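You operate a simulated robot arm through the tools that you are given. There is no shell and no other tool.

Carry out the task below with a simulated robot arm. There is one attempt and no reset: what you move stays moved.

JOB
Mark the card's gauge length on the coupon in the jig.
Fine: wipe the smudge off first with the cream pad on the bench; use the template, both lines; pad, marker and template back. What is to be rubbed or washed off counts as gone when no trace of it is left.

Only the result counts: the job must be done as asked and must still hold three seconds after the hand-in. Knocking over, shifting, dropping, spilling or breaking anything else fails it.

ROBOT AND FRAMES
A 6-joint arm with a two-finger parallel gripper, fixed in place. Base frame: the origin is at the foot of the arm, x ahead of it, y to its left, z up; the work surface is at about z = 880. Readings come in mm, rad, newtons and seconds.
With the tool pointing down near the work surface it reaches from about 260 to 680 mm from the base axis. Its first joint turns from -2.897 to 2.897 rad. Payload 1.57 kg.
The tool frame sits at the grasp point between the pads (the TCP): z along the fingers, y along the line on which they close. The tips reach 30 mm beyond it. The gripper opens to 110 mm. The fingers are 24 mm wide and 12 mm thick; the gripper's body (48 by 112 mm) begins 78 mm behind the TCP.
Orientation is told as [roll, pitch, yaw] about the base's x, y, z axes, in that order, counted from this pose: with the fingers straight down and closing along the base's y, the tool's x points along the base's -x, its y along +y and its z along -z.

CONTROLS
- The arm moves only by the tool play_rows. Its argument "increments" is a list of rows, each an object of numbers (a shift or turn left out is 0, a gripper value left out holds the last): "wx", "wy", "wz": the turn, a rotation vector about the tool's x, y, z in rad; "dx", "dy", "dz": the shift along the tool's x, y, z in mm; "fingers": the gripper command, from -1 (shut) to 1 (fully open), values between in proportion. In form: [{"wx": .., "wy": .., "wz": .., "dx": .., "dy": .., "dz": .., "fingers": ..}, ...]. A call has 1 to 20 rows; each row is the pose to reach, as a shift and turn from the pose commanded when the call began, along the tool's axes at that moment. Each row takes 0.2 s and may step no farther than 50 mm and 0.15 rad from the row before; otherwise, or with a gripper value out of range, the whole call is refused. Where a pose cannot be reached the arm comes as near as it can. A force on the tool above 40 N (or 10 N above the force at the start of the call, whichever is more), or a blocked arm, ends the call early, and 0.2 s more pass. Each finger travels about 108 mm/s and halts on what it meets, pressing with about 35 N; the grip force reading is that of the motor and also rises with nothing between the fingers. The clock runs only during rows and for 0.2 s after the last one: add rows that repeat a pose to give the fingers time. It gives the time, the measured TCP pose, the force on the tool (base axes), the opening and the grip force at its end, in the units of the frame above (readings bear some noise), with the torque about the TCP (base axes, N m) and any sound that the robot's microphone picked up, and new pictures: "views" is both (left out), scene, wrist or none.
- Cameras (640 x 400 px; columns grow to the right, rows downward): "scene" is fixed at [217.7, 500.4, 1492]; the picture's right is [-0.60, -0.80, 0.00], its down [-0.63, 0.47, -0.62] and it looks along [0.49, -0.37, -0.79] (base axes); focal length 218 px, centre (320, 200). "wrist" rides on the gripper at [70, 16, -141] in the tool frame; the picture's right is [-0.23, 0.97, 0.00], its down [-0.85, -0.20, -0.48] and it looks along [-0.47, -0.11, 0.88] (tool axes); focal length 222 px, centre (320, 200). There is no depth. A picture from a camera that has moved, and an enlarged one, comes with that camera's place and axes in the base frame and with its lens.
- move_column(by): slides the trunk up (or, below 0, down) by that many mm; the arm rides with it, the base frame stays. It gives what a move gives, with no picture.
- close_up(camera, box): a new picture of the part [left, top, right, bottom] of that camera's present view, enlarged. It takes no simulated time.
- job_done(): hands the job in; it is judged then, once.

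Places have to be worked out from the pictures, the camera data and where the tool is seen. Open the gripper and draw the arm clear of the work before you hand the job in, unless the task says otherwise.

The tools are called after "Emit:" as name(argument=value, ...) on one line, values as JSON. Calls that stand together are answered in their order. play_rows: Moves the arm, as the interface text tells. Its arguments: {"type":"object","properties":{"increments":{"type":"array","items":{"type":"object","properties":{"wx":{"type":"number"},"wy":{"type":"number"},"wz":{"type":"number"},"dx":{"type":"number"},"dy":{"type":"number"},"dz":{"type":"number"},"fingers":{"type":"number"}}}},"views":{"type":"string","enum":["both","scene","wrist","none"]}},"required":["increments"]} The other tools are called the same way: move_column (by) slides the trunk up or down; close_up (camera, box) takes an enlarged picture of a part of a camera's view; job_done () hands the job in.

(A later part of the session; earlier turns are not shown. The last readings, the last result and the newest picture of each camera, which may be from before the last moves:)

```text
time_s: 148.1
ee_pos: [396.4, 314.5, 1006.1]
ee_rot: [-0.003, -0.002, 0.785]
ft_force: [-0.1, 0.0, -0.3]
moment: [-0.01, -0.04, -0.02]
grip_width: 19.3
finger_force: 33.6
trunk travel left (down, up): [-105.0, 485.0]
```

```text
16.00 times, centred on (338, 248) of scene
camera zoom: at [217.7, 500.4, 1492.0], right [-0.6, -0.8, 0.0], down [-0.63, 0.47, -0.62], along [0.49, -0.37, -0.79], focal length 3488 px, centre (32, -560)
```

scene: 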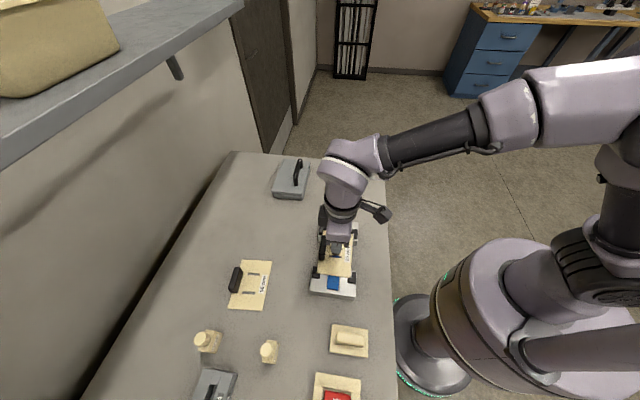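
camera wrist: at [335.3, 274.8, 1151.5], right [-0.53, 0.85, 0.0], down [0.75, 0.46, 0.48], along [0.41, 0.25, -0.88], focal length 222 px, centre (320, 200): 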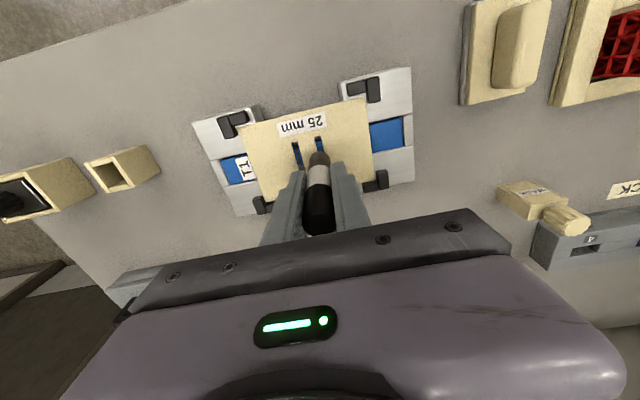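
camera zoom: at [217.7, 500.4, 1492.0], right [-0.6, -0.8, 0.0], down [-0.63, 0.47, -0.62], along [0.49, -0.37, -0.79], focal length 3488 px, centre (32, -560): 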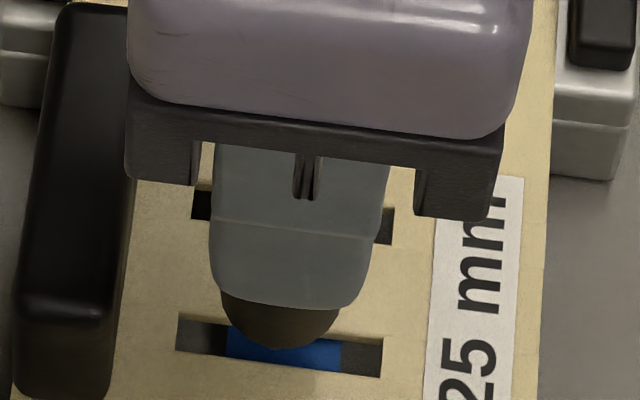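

I zoom tighter on the tip.

Emit:
close_up(camera="scene", box=[332, 242, 344, 252])

Emit:
close_up(camera="wrist", box=[296, 120, 344, 156])

```text
16.00 times, centred on (338, 247) of scene
camera zoom: at [217.7, 500.4, 1492.0], right [-0.6, -0.8, 0.0], down [-0.63, 0.47, -0.62], along [0.49, -0.37, -0.79], focal length 3488 px, centre (32, -552)
```

zoom: 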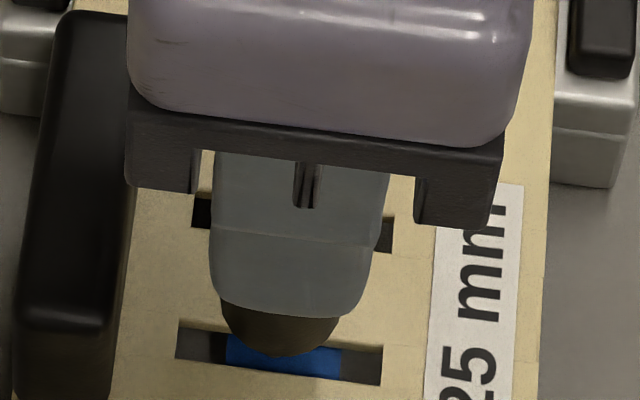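

```text
11.11 times, centred on (320, 138) of wrist
camera zoom: at [334.6, 275.0, 1147.9], right [-0.53, 0.85, 0.0], down [0.75, 0.46, 0.48], along [0.41, 0.25, -0.88], focal length 2468 px, centre (320, 889)
```

zoom: 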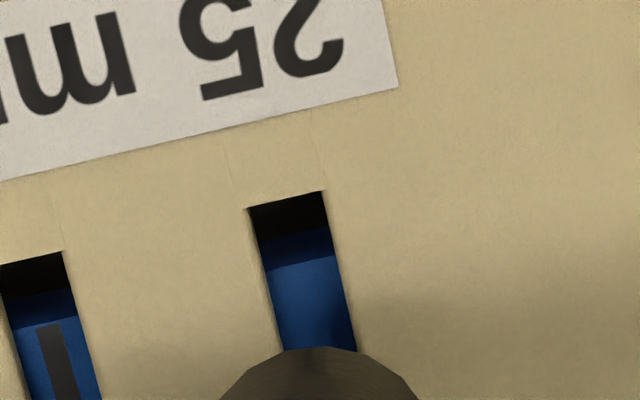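

The wrist view shows slot 2 in the same place relative to the hand as slot 1 was, so the tip is centred. I lower to contact.

Emit:
play_rows(increments=[{"dz": 1.2}, {"dz": 2.4}, {"dz": 2.4}], views="none")

Emit:
play_rows(increments=[{"dz": 0.5}, {"dz": 1.0}, {"dz": 1.0}], views="none")

```text
time_s: 148.8
ee_pos: [396.5, 313.0, 1005.5]
ee_rot: [-0.003, -0.002, 0.784]
ft_force: [-1.3, 0.1, 11.1]
moment: [0.2, 0.17, -0.02]
grip_width: 19.5
finger_force: 33.4
trunk travel left (down, up): [-105.0, 485.0]
```

```text
time_s: 149.7
ee_pos: [396.3, 313.5, 1003.8]
ee_rot: [-0.003, -0.002, 0.786]
ft_force: [2.9, -0.1, 20.0]
moment: [-0.2, -0.43, -0.02]
grip_width: 19.3
finger_force: 33.1
trunk travel left (down, up): [-105.0, 485.0]
```

Contact came 1–2 mm too early (11–20 N): the tip seems to be on the plate, not in the slot. I lift off at once and look.

Emit:
play_rows(increments=[{"dz": -3}, {"dz": -8}, {"dz": -30}, {"dz": -40, "dx": 40}, {"dz": -40, "dx": 80}, {"dz": -40, "dx": 80}], views="both")

Emit:
close_up(camera="scene", box=[326, 235, 350, 253])

Emit:
close_up(camera="scene", box=[340, 210, 390, 250])

Emit:
close_up(camera="wrist", box=[240, 90, 400, 190])

```text
time_s: 151.1
ee_pos: [338.1, 257.3, 1044.3]
ee_rot: [-0.003, 0.0, 0.783]
ft_force: [0.5, -0.5, -1.1]
moment: [0.04, 0.01, 0.05]
grip_width: 19.1
finger_force: 33.5
trunk travel left (down, up): [-105.0, 485.0]
camera wrist: at [277.6, 219.0, 1185.5], right [-0.53, 0.85, 0.0], down [0.75, 0.46, 0.48], along [0.41, 0.25, -0.88], focal length 222 px, centre (320, 200)
```

scene: 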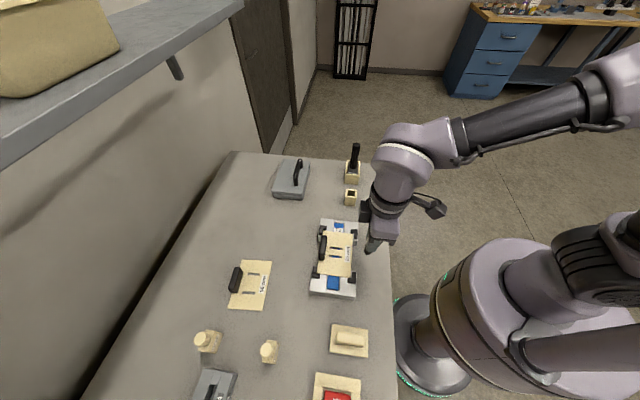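
wrist: 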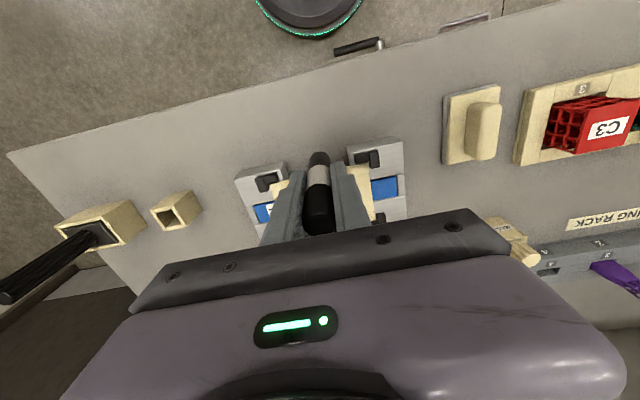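

```text
16.00 times, centred on (338, 244) of scene
camera zoom: at [217.7, 500.4, 1492.0], right [-0.6, -0.8, 0.0], down [-0.63, 0.47, -0.62], along [0.49, -0.37, -0.79], focal length 3488 px, centre (32, -504)
```

zoom: 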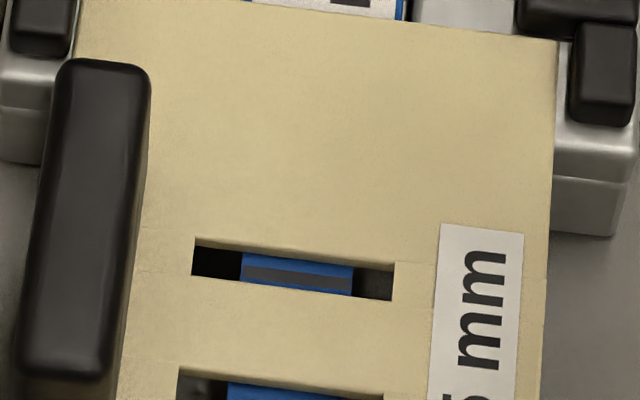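

```text
10.00 times, centred on (365, 230) of scene
camera zoom: at [217.7, 500.4, 1492.0], right [-0.6, -0.8, 0.0], down [-0.63, 0.47, -0.62], along [0.49, -0.37, -0.79], focal length 2180 px, centre (-130, -100)
```

zoom: 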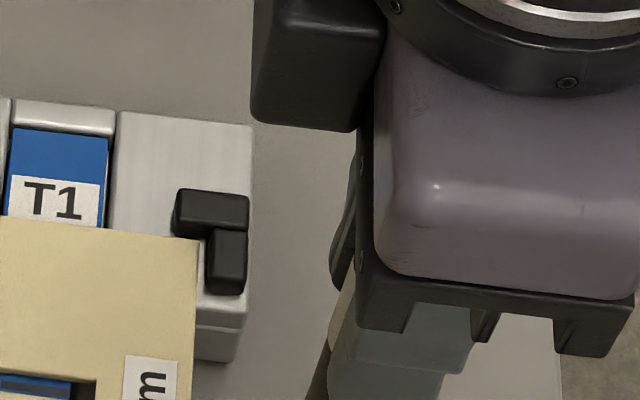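

```text
4.00 times, centred on (320, 140) of wrist
camera zoom: at [277.6, 219.0, 1185.5], right [-0.53, 0.85, 0.0], down [0.75, 0.46, 0.48], along [0.41, 0.25, -0.88], focal length 888 px, centre (320, 440)
```

zoom: 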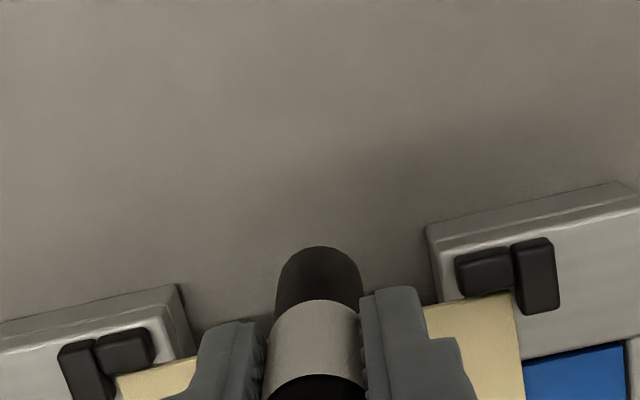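

I look at the marker's tip and at the area around the second slot.

Emit:
close_up(camera="scene", box=[355, 232, 387, 262])

Emit:
close_up(camera="scene", box=[322, 234, 354, 264])

```text
13.33 times, centred on (371, 247) of scene
camera zoom: at [217.7, 500.4, 1492.0], right [-0.6, -0.8, 0.0], down [-0.63, 0.47, -0.62], along [0.49, -0.37, -0.79], focal length 2907 px, centre (-360, -427)
```

zoom: 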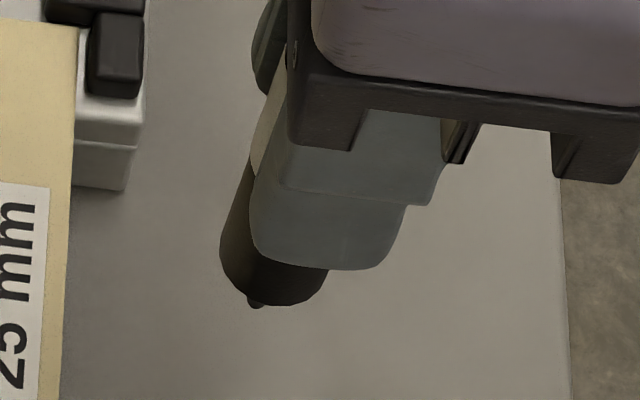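

```text
13.33 times, centred on (338, 249) of scene
camera zoom: at [217.7, 500.4, 1492.0], right [-0.6, -0.8, 0.0], down [-0.63, 0.47, -0.62], along [0.49, -0.37, -0.79], focal length 2907 px, centre (80, -453)
```

zoom: 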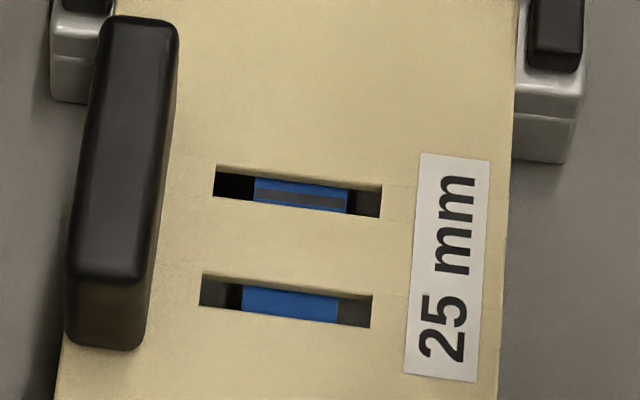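

I check whether the marker has shifted in the grip, using the same crop as right after pick-up and a wider scene crop.

Emit:
close_up(camera="wrist", box=[256, 90, 384, 230])

Emit:
close_up(camera="scene", box=[345, 190, 405, 265])

Emit:
close_up(camera="wrist", box=[284, 140, 354, 240])

```text
2.86 times, centred on (320, 160) of wrist
camera zoom: at [277.6, 219.0, 1185.5], right [-0.53, 0.85, 0.0], down [0.75, 0.46, 0.48], along [0.41, 0.25, -0.88], focal length 635 px, centre (320, 314)
```

zoom: 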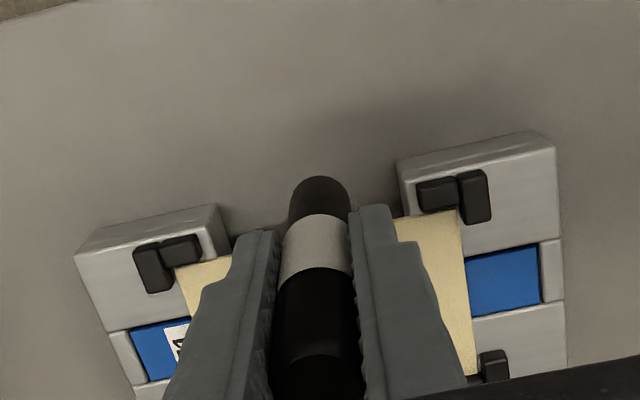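

```text
5.33 times, centred on (375, 228) of scene
camera zoom: at [217.7, 500.4, 1492.0], right [-0.6, -0.8, 0.0], down [-0.63, 0.47, -0.62], along [0.49, -0.37, -0.79], focal length 1163 px, centre (27, 53)
```

zoom: 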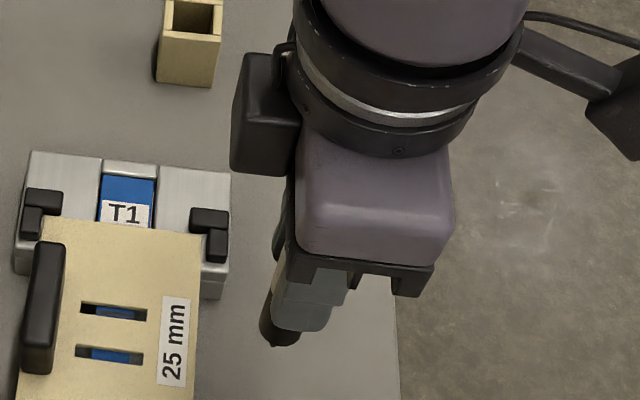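

```text
4.00 times, centred on (319, 190) of wrist
camera zoom: at [277.6, 219.0, 1185.5], right [-0.53, 0.85, 0.0], down [0.75, 0.46, 0.48], along [0.41, 0.25, -0.88], focal length 888 px, centre (324, 240)
```

zoom: 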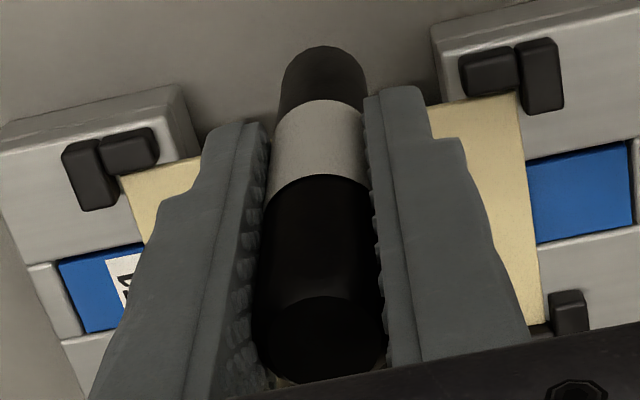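

The marker may have crept a few mm downward in the grip. I zoom at maximum on the second slot to see whether the tip touched coupon or plate.

Emit:
close_up(camera="scene", box=[330, 242, 346, 254])

Emit:
close_up(camera="scene", box=[362, 240, 386, 258])

```text
16.00 times, centred on (338, 248) of scene
camera zoom: at [217.7, 500.4, 1492.0], right [-0.6, -0.8, 0.0], down [-0.63, 0.47, -0.62], along [0.49, -0.37, -0.79], focal length 3488 px, centre (32, -568)
```

zoom: 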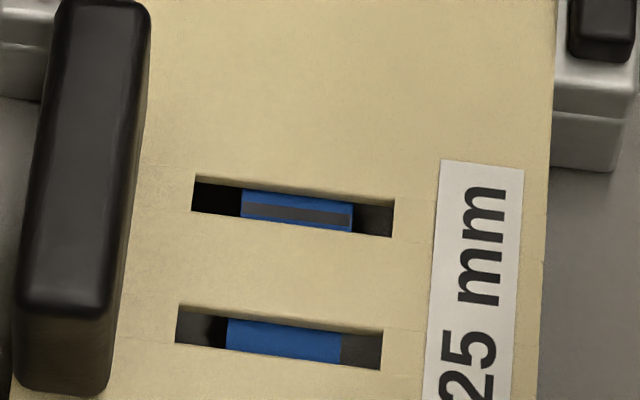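

```text
16.00 times, centred on (374, 249) of scene
camera zoom: at [217.7, 500.4, 1492.0], right [-0.6, -0.8, 0.0], down [-0.63, 0.47, -0.62], along [0.49, -0.37, -0.79], focal length 3488 px, centre (-544, -584)
```

zoom: 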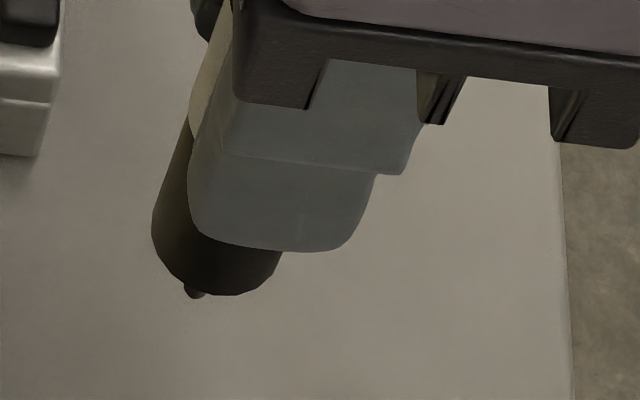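

No stray marks on plate or coupon. I go back over slot 2 but stay 20 mm up, to compare the tip's position with the slot before trying again.

Emit:
play_rows(increments=[{"dx": -40}, {"dx": -80}, {"dx": -80, "dz": 10}, {"dx": -80, "dz": 20}, {"dx": -80, "dz": 20}], views="none")

Emit:
close_up(camera="scene", box=[326, 232, 350, 250])

Emit:
close_up(camera="wrist", box=[280, 100, 360, 160])

```text
time_s: 152.2
ee_pos: [393.5, 313.9, 1022.5]
ee_rot: [-0.002, -0.001, 0.782]
ft_force: [0.0, 0.1, -0.4]
moment: [-0.01, -0.04, 0.01]
grip_width: 19.7
finger_force: 33.2
trunk travel left (down, up): [-105.0, 485.0]
```

```text
16.00 times, centred on (338, 241) of scene
camera zoom: at [217.7, 500.4, 1492.0], right [-0.6, -0.8, 0.0], down [-0.63, 0.47, -0.62], along [0.49, -0.37, -0.79], focal length 3488 px, centre (32, -456)
```

zoom: 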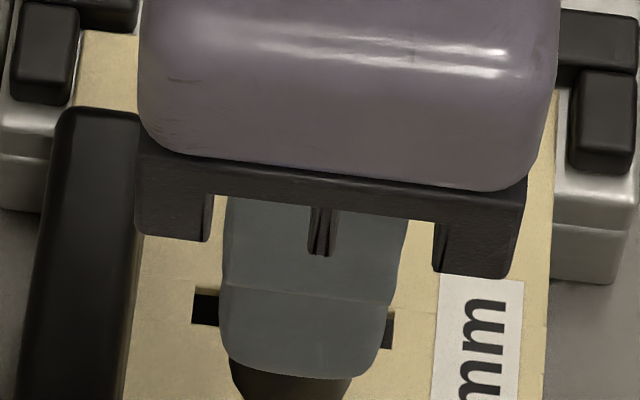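

```text
6.67 times, centred on (320, 130) of wrist
camera zoom: at [332.8, 275.3, 1164.4], right [-0.53, 0.85, 0.0], down [0.75, 0.46, 0.48], along [0.41, 0.25, -0.88], focal length 1481 px, centre (320, 667)
```

zoom: 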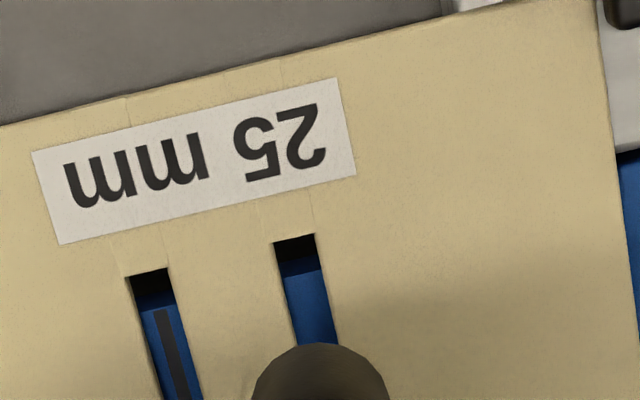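

I need the crop slightly lower in the scene view to see the tip.

Emit:
close_up(camera="scene", box=[326, 240, 350, 258])

Emit:
close_up(camera="scene", box=[310, 225, 366, 267])

```text
16.00 times, centred on (338, 249) of scene
camera zoom: at [217.7, 500.4, 1492.0], right [-0.6, -0.8, 0.0], down [-0.63, 0.47, -0.62], along [0.49, -0.37, -0.79], focal length 3488 px, centre (32, -584)
```

zoom: 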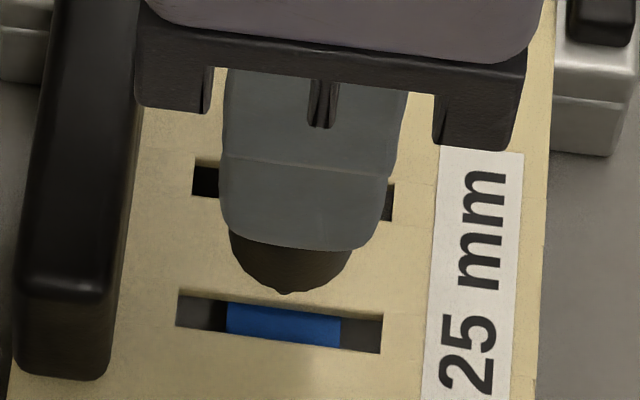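

```text
9.52 times, centred on (338, 246) of scene
camera zoom: at [217.7, 500.4, 1492.0], right [-0.6, -0.8, 0.0], down [-0.63, 0.47, -0.62], along [0.49, -0.37, -0.79], focal length 2076 px, centre (149, -238)
```

zoom: 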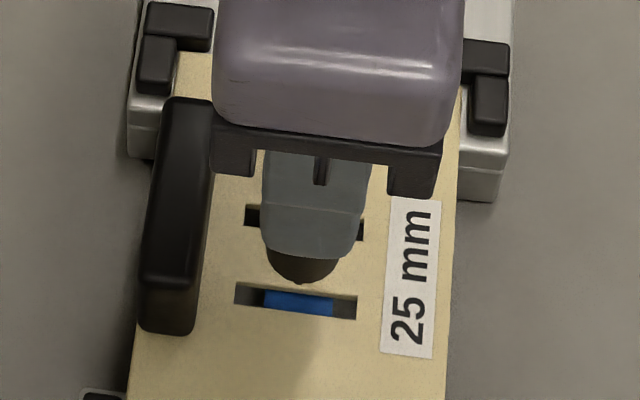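

Scene and wrist views could be reconciled if the marker is creeping down in the grip. I compare its bands in the same crop again.

Emit:
close_up(camera="wrist", box=[256, 90, 384, 230])

Emit:
close_up(camera="wrist", box=[284, 140, 354, 240])

```text
2.86 times, centred on (320, 160) of wrist
camera zoom: at [332.8, 275.3, 1164.4], right [-0.53, 0.85, 0.0], down [0.75, 0.46, 0.48], along [0.41, 0.25, -0.88], focal length 635 px, centre (320, 314)
```

zoom: 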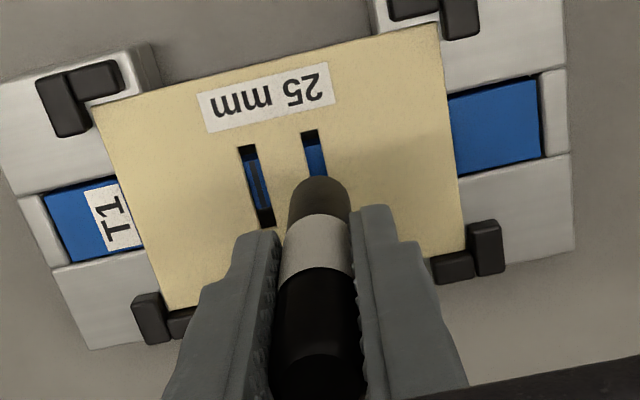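

```text
4.00 times, centred on (319, 190) of wrist
camera zoom: at [332.8, 275.3, 1164.4], right [-0.53, 0.85, 0.0], down [0.75, 0.46, 0.48], along [0.41, 0.25, -0.88], focal length 888 px, centre (324, 240)
```

zoom: 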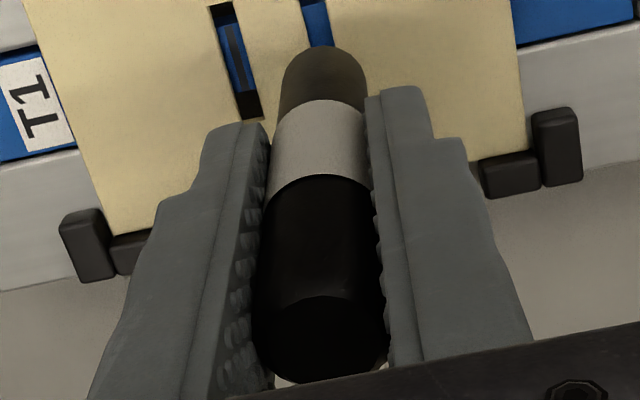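

The bands show the marker has crept ~6 mm down in the grip, so the early contact was simply the coupon inside slot 2. I approach again in fine steps.

Emit:
play_rows(increments=[{"dz": 7}, {"dz": 14}, {"dz": 14}], views="none")

Emit:
close_up(camera="scene", box=[326, 240, 350, 258])

```text
time_s: 153.1
ee_pos: [395.7, 312.7, 1009.9]
ee_rot: [-0.003, 0.001, 0.783]
ft_force: [-0.3, 1.4, -0.2]
moment: [-0.01, 0.02, 0.0]
grip_width: 20.0
finger_force: 33.6
trunk travel left (down, up): [-105.0, 485.0]
```

```text
16.00 times, centred on (338, 249) of scene
camera zoom: at [217.7, 500.4, 1492.0], right [-0.6, -0.8, 0.0], down [-0.63, 0.47, -0.62], along [0.49, -0.37, -0.79], focal length 3488 px, centre (32, -584)
```

zoom: 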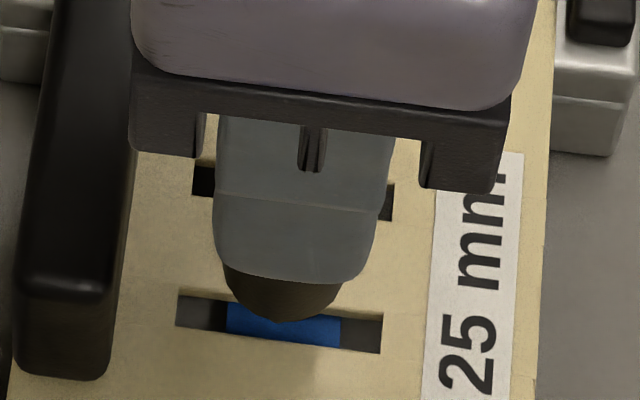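

The tip's image is at the slot's centre line. I continue down in 1 mm steps.

Emit:
play_rows(increments=[{"dz": 0.6}, {"dz": 1.2}, {"dz": 1.2}], views="none")

```text
time_s: 153.8
ee_pos: [395.6, 313.9, 1009.1]
ee_rot: [-0.003, 0.0, 0.785]
ft_force: [-0.3, 0.7, -0.2]
moment: [-0.01, 0.0, 0.01]
grip_width: 19.7
finger_force: 33.5
trunk travel left (down, up): [-105.0, 485.0]
```

No contact yet; 1 mm more.

Emit:
play_rows(increments=[{"dz": 0.5}, {"dz": 1.0}, {"dz": 1.0}], views="none")

```text
time_s: 154.7
ee_pos: [395.2, 314.6, 1008.1]
ee_rot: [-0.003, -0.001, 0.783]
ft_force: [-0.2, -0.3, 0.0]
moment: [-0.02, 0.01, -0.01]
grip_width: 19.8
finger_force: 33.8
trunk travel left (down, up): [-105.0, 485.0]
```

Still free; another 1 mm.

Emit:
play_rows(increments=[{"dz": 0.5}, {"dz": 1.0}, {"dz": 1.0}], views="none")

Emit:
close_up(camera="scene", box=[326, 240, 350, 258])

```text
time_s: 155.4
ee_pos: [396.7, 314.3, 1006.2]
ee_rot: [-0.001, -0.001, 0.783]
ft_force: [0.1, -0.7, -0.6]
moment: [-0.01, 0.01, -0.05]
grip_width: 19.6
finger_force: 33.1
trunk travel left (down, up): [-105.0, 485.0]
```

```text
16.00 times, centred on (338, 249) of scene
camera zoom: at [217.7, 500.4, 1492.0], right [-0.6, -0.8, 0.0], down [-0.63, 0.47, -0.62], along [0.49, -0.37, -0.79], focal length 3488 px, centre (32, -584)
```

zoom: 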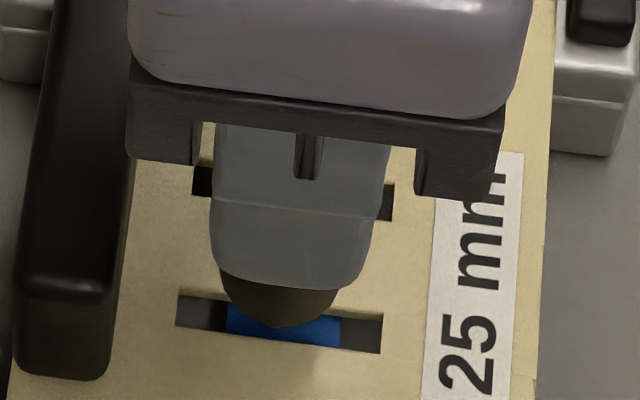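

Still free at this point; I continue by 0.7 mm.

Emit:
play_rows(increments=[{"dz": 0.4}, {"dz": 0.7}, {"dz": 0.7}], views="none")

```text
time_s: 156.2
ee_pos: [396.0, 313.3, 1005.3]
ee_rot: [-0.003, 0.0, 0.783]
ft_force: [0.0, 0.2, -0.7]
moment: [-0.01, 0.0, 0.0]
grip_width: 19.6
finger_force: 33.9
trunk travel left (down, up): [-105.0, 485.0]
```

Free at B−2.1; another 0.7 mm.

Emit:
play_rows(increments=[{"dz": 0.4}, {"dz": 0.7}, {"dz": 0.7}], views="none")

```text
time_s: 157.1
ee_pos: [395.7, 313.2, 1005.5]
ee_rot: [-0.003, -0.001, 0.785]
ft_force: [0.1, -0.4, 1.8]
moment: [0.01, -0.05, 0.01]
grip_width: 19.6
finger_force: 33.0
trunk travel left (down, up): [-105.0, 485.0]
```

Contact (1.8 N) on the coupon. I press 0.4 mm more and draw the second line across the full width.

Emit:
play_rows(increments=[{"dz": 0.3}, {"dz": 0.5, "dx": -2}, {"dz": 0.5, "dx": -4}, {"dz": 0.5, "dx": -6}, {"dz": 0.5, "dx": -8}, {"dz": 0.5, "dx": -9.5}, {"dz": 0.5, "dx": -6}, {"dz": 0.5, "dx": -3}, {"dz": 0.5, "dx": 0}, {"dz": 0.5, "dx": 3}, {"dz": 0.5, "dx": 6}, {"dz": 0.5, "dx": 9}, {"dz": 0.5, "dx": 11}, {"dz": 0.5, "dx": 12.3}, {"dz": 0.5, "dx": 10}], views="none")

Emit:
close_up(camera="scene", box=[326, 240, 350, 258])

```text
time_s: 160.2
ee_pos: [387.1, 306.5, 1005.0]
ee_rot: [-0.004, 0.0, 0.781]
ft_force: [-1.6, -2.7, 12.4]
moment: [-0.29, 0.17, -0.05]
grip_width: 19.4
finger_force: 33.3
trunk travel left (down, up): [-105.0, 485.0]
```

```text
16.00 times, centred on (338, 249) of scene
camera zoom: at [217.7, 500.4, 1492.0], right [-0.6, -0.8, 0.0], down [-0.63, 0.47, -0.62], along [0.49, -0.37, -0.79], focal length 3488 px, centre (32, -584)
```

zoom: 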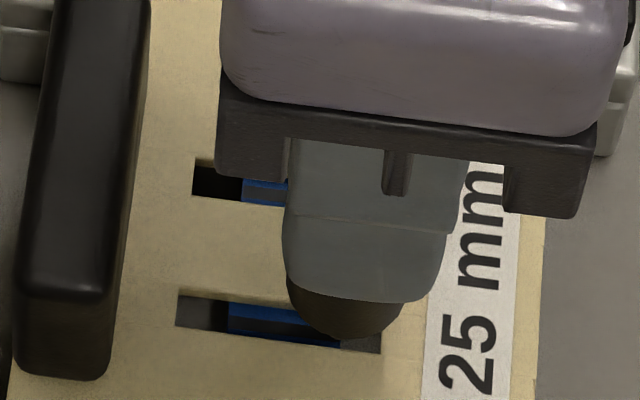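

The second line is showing. I lift off and move aside to inspect both lines.

Emit:
play_rows(increments=[{"dz": -3}, {"dz": -15}, {"dz": -40}, {"dz": -50, "dx": 35}, {"dz": -50, "dx": 70}, {"dz": -50, "dx": 70}], views="both")

Emit:
close_up(camera="scene", box=[326, 234, 350, 252])

Emit:
close_up(camera="scene", box=[350, 215, 406, 257])

```text
time_s: 161.7
ee_pos: [340.5, 257.7, 1054.6]
ee_rot: [-0.002, 0.001, 0.782]
ft_force: [0.8, -0.8, 0.1]
moment: [0.03, -0.03, -0.02]
grip_width: 19.7
finger_force: 33.6
trunk travel left (down, up): [-105.0, 485.0]
camera wrist: at [277.4, 217.9, 1195.9], right [-0.53, 0.85, 0.0], down [0.75, 0.46, 0.48], along [0.41, 0.25, -0.88], focal length 222 px, centre (320, 200)
```

scene: 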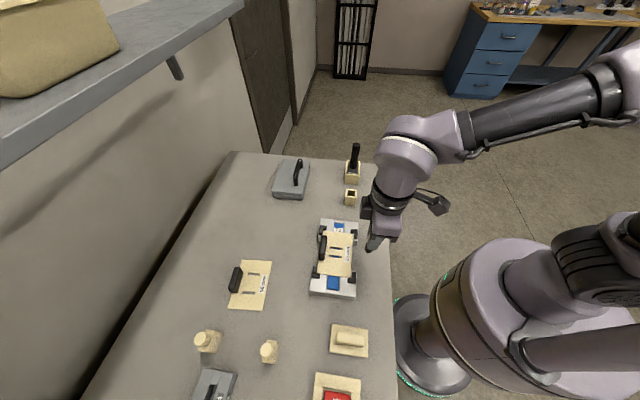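
wrist: 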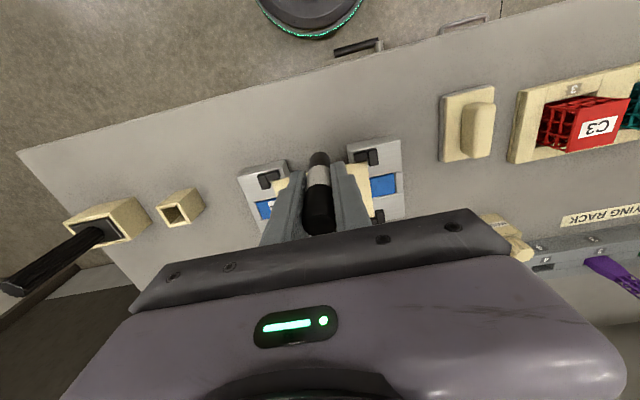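

```text
16.00 times, centred on (338, 243) of scene
camera zoom: at [217.7, 500.4, 1492.0], right [-0.6, -0.8, 0.0], down [-0.63, 0.47, -0.62], along [0.49, -0.37, -0.79], focal length 3488 px, centre (32, -488)
```

zoom: 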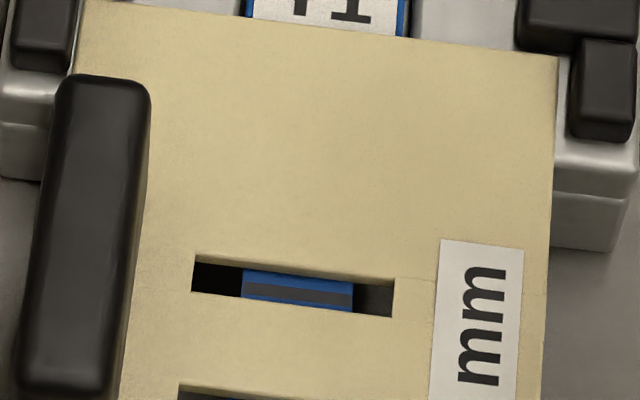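

```text
9.52 times, centred on (378, 236) of scene
camera zoom: at [217.7, 500.4, 1492.0], right [-0.6, -0.8, 0.0], down [-0.63, 0.47, -0.62], along [0.49, -0.37, -0.79], focal length 2076 px, centre (-232, -143)
```

zoom: 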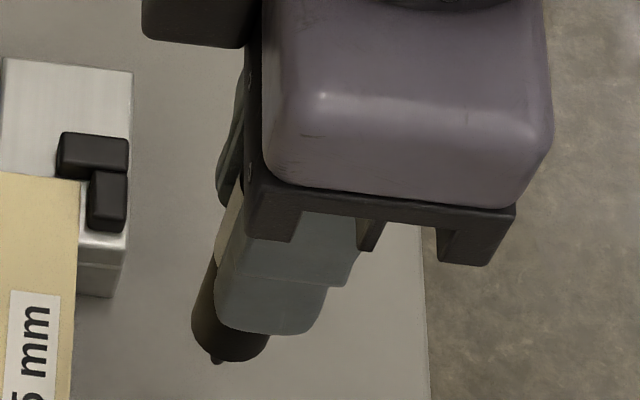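

I zoom on both slots together to check both lines.

Emit:
close_up(camera="scene", box=[330, 240, 346, 252])

Emit:
close_up(camera="scene", box=[320, 234, 356, 261])

```text
16.00 times, centred on (338, 246) of scene
camera zoom: at [217.7, 500.4, 1492.0], right [-0.6, -0.8, 0.0], down [-0.63, 0.47, -0.62], along [0.49, -0.37, -0.79], focal length 3488 px, centre (32, -536)
```

zoom: 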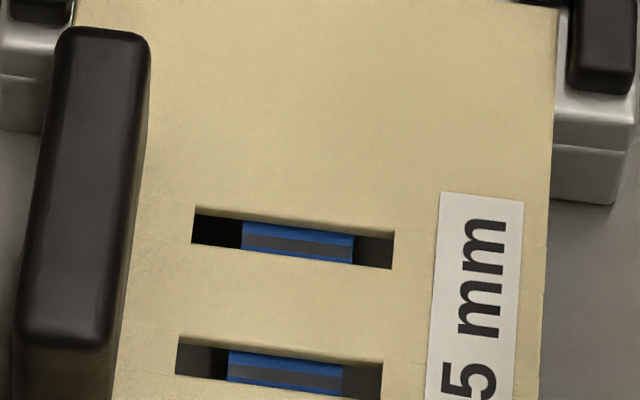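

```text
14.81 times, centred on (338, 248) of scene
camera zoom: at [217.7, 500.4, 1492.0], right [-0.6, -0.8, 0.0], down [-0.63, 0.47, -0.62], along [0.49, -0.37, -0.79], focal length 3230 px, centre (53, -504)
```

zoom: 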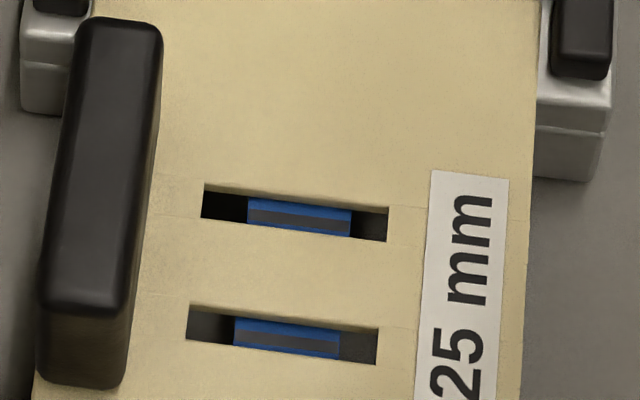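

Both lines are clean, full-width and equally placed in their slots. Now I carry the marker back above its holder, using the exact reverse of the commanded displacements.

Emit:
play_rows(increments=[{"dx": 0, "dy": -25, "dz": -10}, {"dx": -10, "dy": -68, "dz": -10}, {"dx": -20, "dy": -110, "dz": -10}, {"dx": -30, "dy": -152, "dz": -10}, {"dx": -40, "dy": -195, "dz": -10}, {"dx": -48.5, "dy": -227.7, "dz": -10}, {"dx": -48.5, "dy": -227.7, "dz": -10}], views="both")

Emit:
close_up(camera="scene", box=[330, 160, 378, 215])

Emit:
close_up(camera="wrist", box=[256, 90, 384, 230])

```text
time_s: 163.2
ee_pos: [537.4, 128.0, 1062.4]
ee_rot: [-0.002, 0.0, 0.783]
ft_force: [0.1, 0.5, -0.6]
moment: [0.0, 0.0, 0.02]
grip_width: 19.3
finger_force: 33.6
trunk travel left (down, up): [-105.0, 485.0]
camera wrist: at [474.9, 89.9, 1203.8], right [-0.53, 0.85, 0.0], down [0.75, 0.46, 0.48], along [0.41, 0.25, -0.88], focal length 222 px, centre (320, 200)
```

scene: 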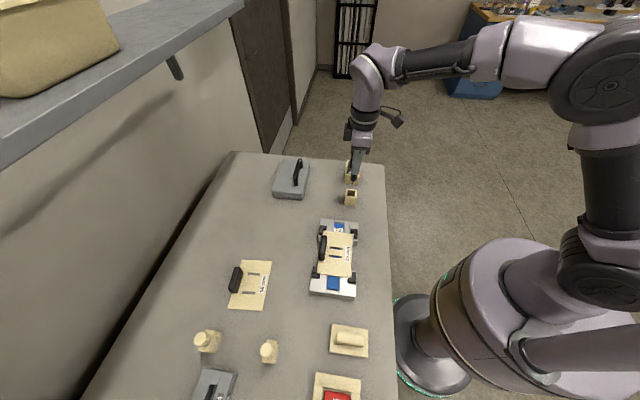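
wrist: 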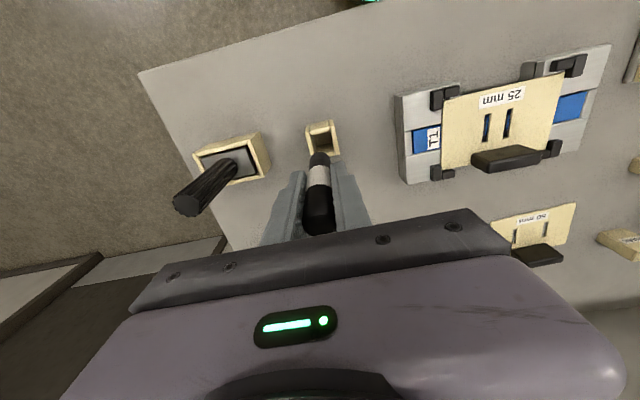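

```text
7.27 times, centred on (354, 188) of scene
camera zoom: at [217.7, 500.4, 1492.0], right [-0.6, -0.8, 0.0], down [-0.63, 0.47, -0.62], along [0.49, -0.37, -0.79], focal length 1586 px, centre (73, 291)
```

zoom: 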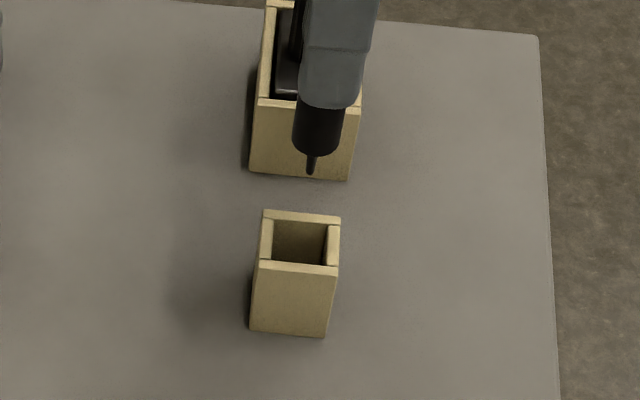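

```text
2.86 times, centred on (320, 160) of wrist
camera zoom: at [474.9, 89.9, 1203.8], right [-0.53, 0.85, 0.0], down [0.75, 0.46, 0.48], along [0.41, 0.25, -0.88], focal length 635 px, centre (320, 314)
```

zoom: 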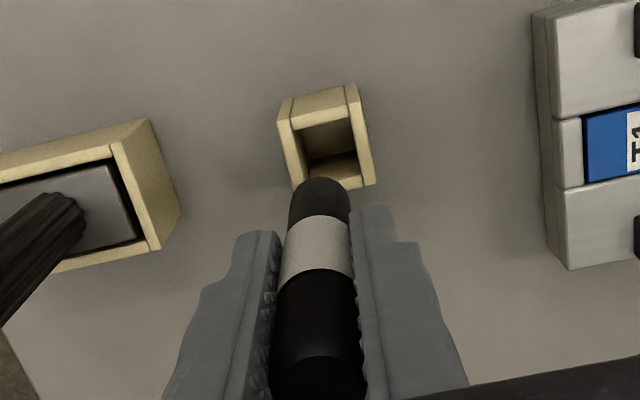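

The hand is ~4 mm off in t relative to the holder, and the marker may be leaning. I zoom on the marker and the holder to measure.

Emit:
close_up(camera="scene", box=[340, 150, 370, 190])

Emit:
close_up(camera="wrist", box=[290, 100, 350, 160])

Emit:
close_up(camera="wrist", box=[284, 140, 354, 240])

```text
10.00 times, centred on (355, 170) of scene
camera zoom: at [217.7, 500.4, 1492.0], right [-0.6, -0.8, 0.0], down [-0.63, 0.47, -0.62], along [0.49, -0.37, -0.79], focal length 2180 px, centre (-30, 500)
```

zoom: 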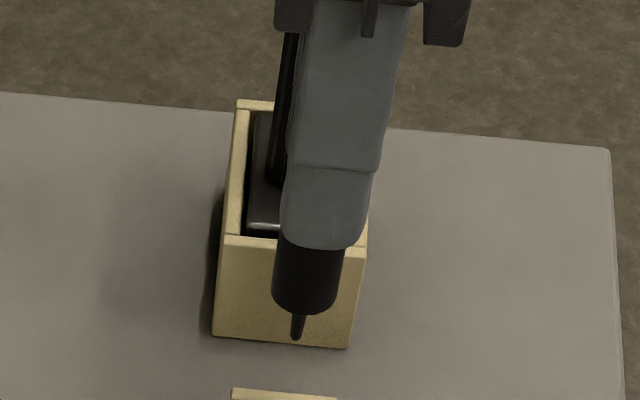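

```text
6.67 times, centred on (320, 130) of wrist
camera zoom: at [474.9, 89.9, 1203.8], right [-0.53, 0.85, 0.0], down [0.75, 0.46, 0.48], along [0.41, 0.25, -0.88], focal length 1481 px, centre (320, 667)
```

zoom: 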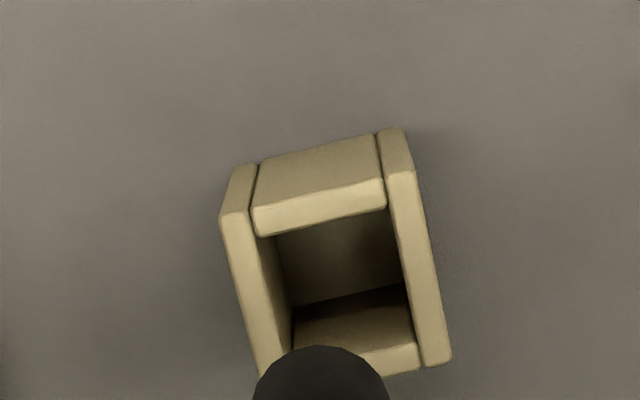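

```text
4.00 times, centred on (319, 190) of wrist
camera zoom: at [474.9, 89.9, 1203.8], right [-0.53, 0.85, 0.0], down [0.75, 0.46, 0.48], along [0.41, 0.25, -0.88], focal length 888 px, centre (324, 240)
```

zoom: 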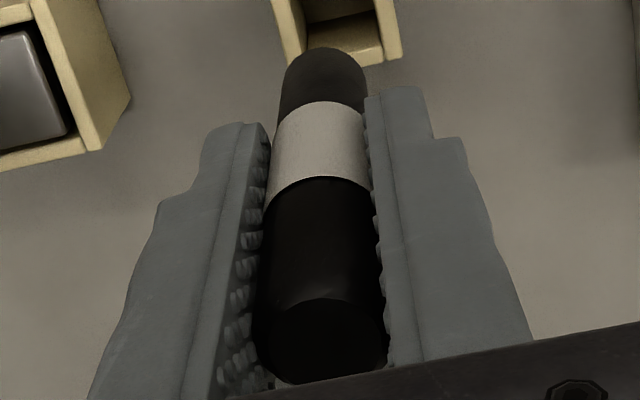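

The marker hangs vertical; only the hand's position is off (holder centre lies about −1.5 mm in s and +3.6 mm in t). I correct, then lower until the tip is just inside the holder mouth.

Emit:
play_rows(increments=[{"dx": 1.4, "dy": 3.6}, {"dx": 1.4, "dy": 3.6, "dz": 15}, {"dx": 1.4, "dy": 3.6, "dz": 30}, {"dx": 1.4, "dy": 3.6, "dz": 30}], views="none")

Emit:
close_up(camera="scene", box=[338, 165, 368, 210])

Emit:
close_up(camera="wrist", box=[280, 100, 360, 170])

```text
time_s: 164.2
ee_pos: [530.0, 130.9, 1035.4]
ee_rot: [-0.003, 0.0, 0.784]
ft_force: [0.0, -0.5, -0.4]
moment: [-0.04, -0.02, 0.03]
grip_width: 19.4
finger_force: 33.3
trunk travel left (down, up): [-105.0, 485.0]
```

```text
8.89 times, centred on (353, 188) of scene
camera zoom: at [217.7, 500.4, 1492.0], right [-0.6, -0.8, 0.0], down [-0.63, 0.47, -0.62], along [0.49, -0.37, -0.79], focal length 1938 px, centre (27, 311)
```

zoom: 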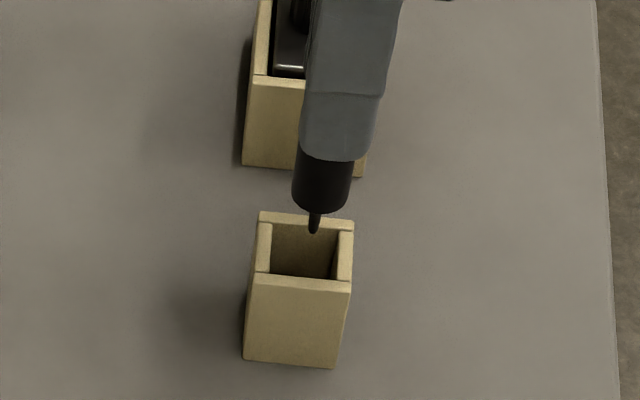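

```text
5.71 times, centred on (320, 135) of wrist
camera zoom: at [468.9, 92.4, 1175.1], right [-0.53, 0.85, 0.0], down [0.75, 0.46, 0.48], along [0.41, 0.25, -0.88], focal length 1269 px, centre (320, 571)
```

zoom: 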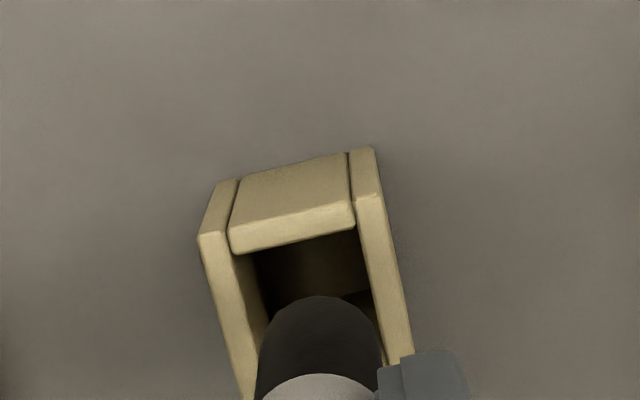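

The earlier offset was partly the arm still settling. Now the hand is ~2.5 mm too far in +t and ~1.7 mm short in s; I correct and let it settle.

Emit:
play_rows(increments=[{"dx": -1.8, "dy": -2.6}, {"dx": -1.8, "dy": -2.6}, {"dx": -1.8, "dy": -2.6}, {"dx": -1.8, "dy": -2.6}], views="none")

Emit:
close_up(camera="scene", box=[338, 165, 368, 210])

Emit:
close_up(camera="wrist", box=[280, 100, 360, 170])

```text
time_s: 165.2
ee_pos: [533.4, 131.3, 1034.5]
ee_rot: [-0.002, -0.002, 0.783]
ft_force: [0.9, -0.2, 0.2]
moment: [0.0, -0.01, 0.01]
grip_width: 19.5
finger_force: 33.2
trunk travel left (down, up): [-105.0, 485.0]
```

```text
8.89 times, centred on (353, 188) of scene
camera zoom: at [217.7, 500.4, 1492.0], right [-0.6, -0.8, 0.0], down [-0.63, 0.47, -0.62], along [0.49, -0.37, -0.79], focal length 1938 px, centre (27, 311)
```

zoom: 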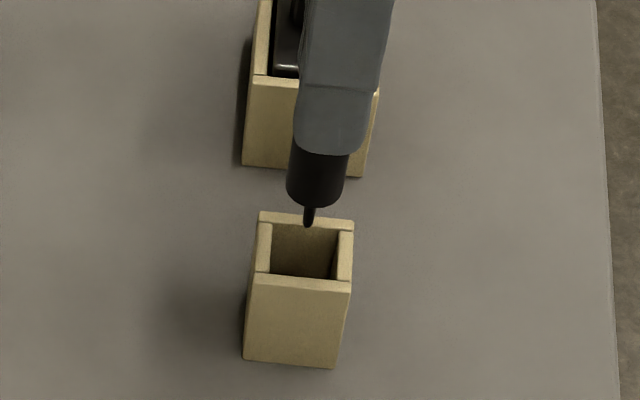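

```text
5.71 times, centred on (320, 135) of wrist
camera zoom: at [472.1, 92.3, 1175.4], right [-0.53, 0.85, 0.0], down [0.75, 0.46, 0.48], along [0.41, 0.25, -0.88], focal length 1269 px, centre (320, 571)
```

zoom: 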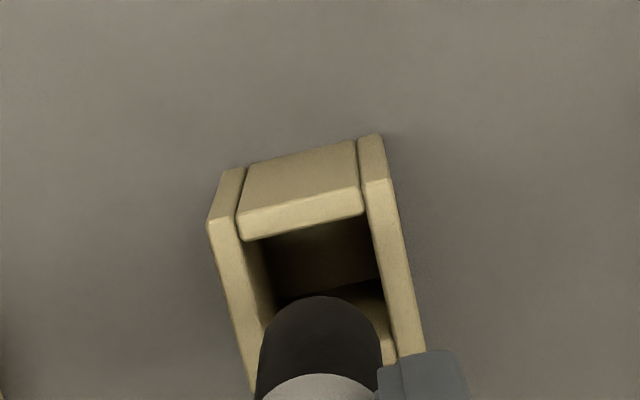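

Hand and tip are now centred on the holder (same pose as at pick-up). I lower the marker into the holder, stopping short of the bottom.

Emit:
play_rows(increments=[{"dz": 10}, {"dz": 20}, {"dz": 30}, {"dz": 40}, {"dz": 47}, {"dz": 47}], views="none")

Emit:
close_up(camera="scene", box=[338, 165, 368, 210])

```text
time_s: 166.7
ee_pos: [533.3, 130.1, 987.6]
ee_rot: [-0.001, 0.0, 0.784]
ft_force: [0.7, -0.4, 0.1]
moment: [0.0, 0.01, -0.04]
grip_width: 19.5
finger_force: 33.5
trunk travel left (down, up): [-105.0, 485.0]
```

```text
8.89 times, centred on (353, 188) of scene
camera zoom: at [217.7, 500.4, 1492.0], right [-0.6, -0.8, 0.0], down [-0.63, 0.47, -0.62], along [0.49, -0.37, -0.79], focal length 1938 px, centre (27, 311)
```

zoom: 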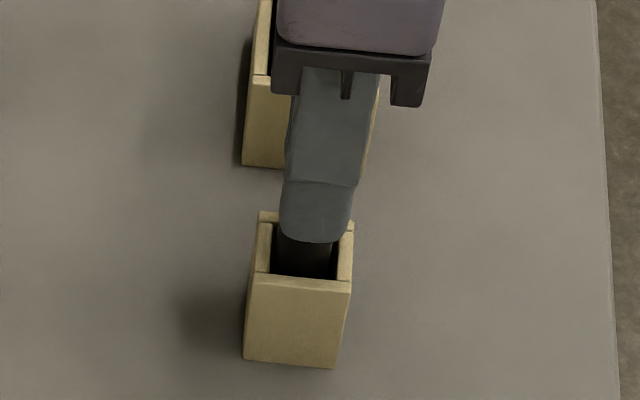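

The barrel is well inside the holder with no contact. I go on down in small steps to feel the bottom.

Emit:
play_rows(increments=[{"dz": 3}, {"dz": 6}, {"dz": 6}], views="none")

Emit:
play_rows(increments=[{"dz": 1.5}, {"dz": 3}, {"dz": 3}], views="none")

```text
time_s: 167.4
ee_pos: [533.8, 131.0, 982.4]
ee_rot: [-0.001, -0.001, 0.784]
ft_force: [-0.2, 0.0, 0.1]
moment: [0.02, 0.0, -0.03]
grip_width: 19.5
finger_force: 33.2
trunk travel left (down, up): [-105.0, 485.0]
```

```text
time_s: 168.2
ee_pos: [534.4, 131.6, 978.4]
ee_rot: [-0.004, 0.0, 0.784]
ft_force: [-0.4, -0.6, -0.1]
moment: [0.0, 0.02, -0.02]
grip_width: 19.7
finger_force: 32.9
trunk travel left (down, up): [-105.0, 485.0]
```

No contact yet at 978; two more small steps.

Emit:
play_rows(increments=[{"dz": 1}, {"dz": 2}, {"dz": 2}], views="none")

```text
time_s: 169.1
ee_pos: [534.3, 129.9, 976.9]
ee_rot: [-0.005, 0.001, 0.783]
ft_force: [-0.2, -0.1, 0.3]
moment: [0.0, -0.02, -0.03]
grip_width: 19.4
finger_force: 33.7
trunk travel left (down, up): [-105.0, 485.0]
```

Still free at 977; another 2 mm.

Emit:
play_rows(increments=[{"dz": 1}, {"dz": 2}, {"dz": 2}], views="none")

```text
time_s: 169.8
ee_pos: [533.3, 130.1, 975.9]
ee_rot: [-0.004, -0.001, 0.783]
ft_force: [-1.2, 0.0, 6.8]
moment: [0.08, 0.01, -0.01]
grip_width: 19.3
finger_force: 33.1
trunk travel left (down, up): [-105.0, 485.0]
```

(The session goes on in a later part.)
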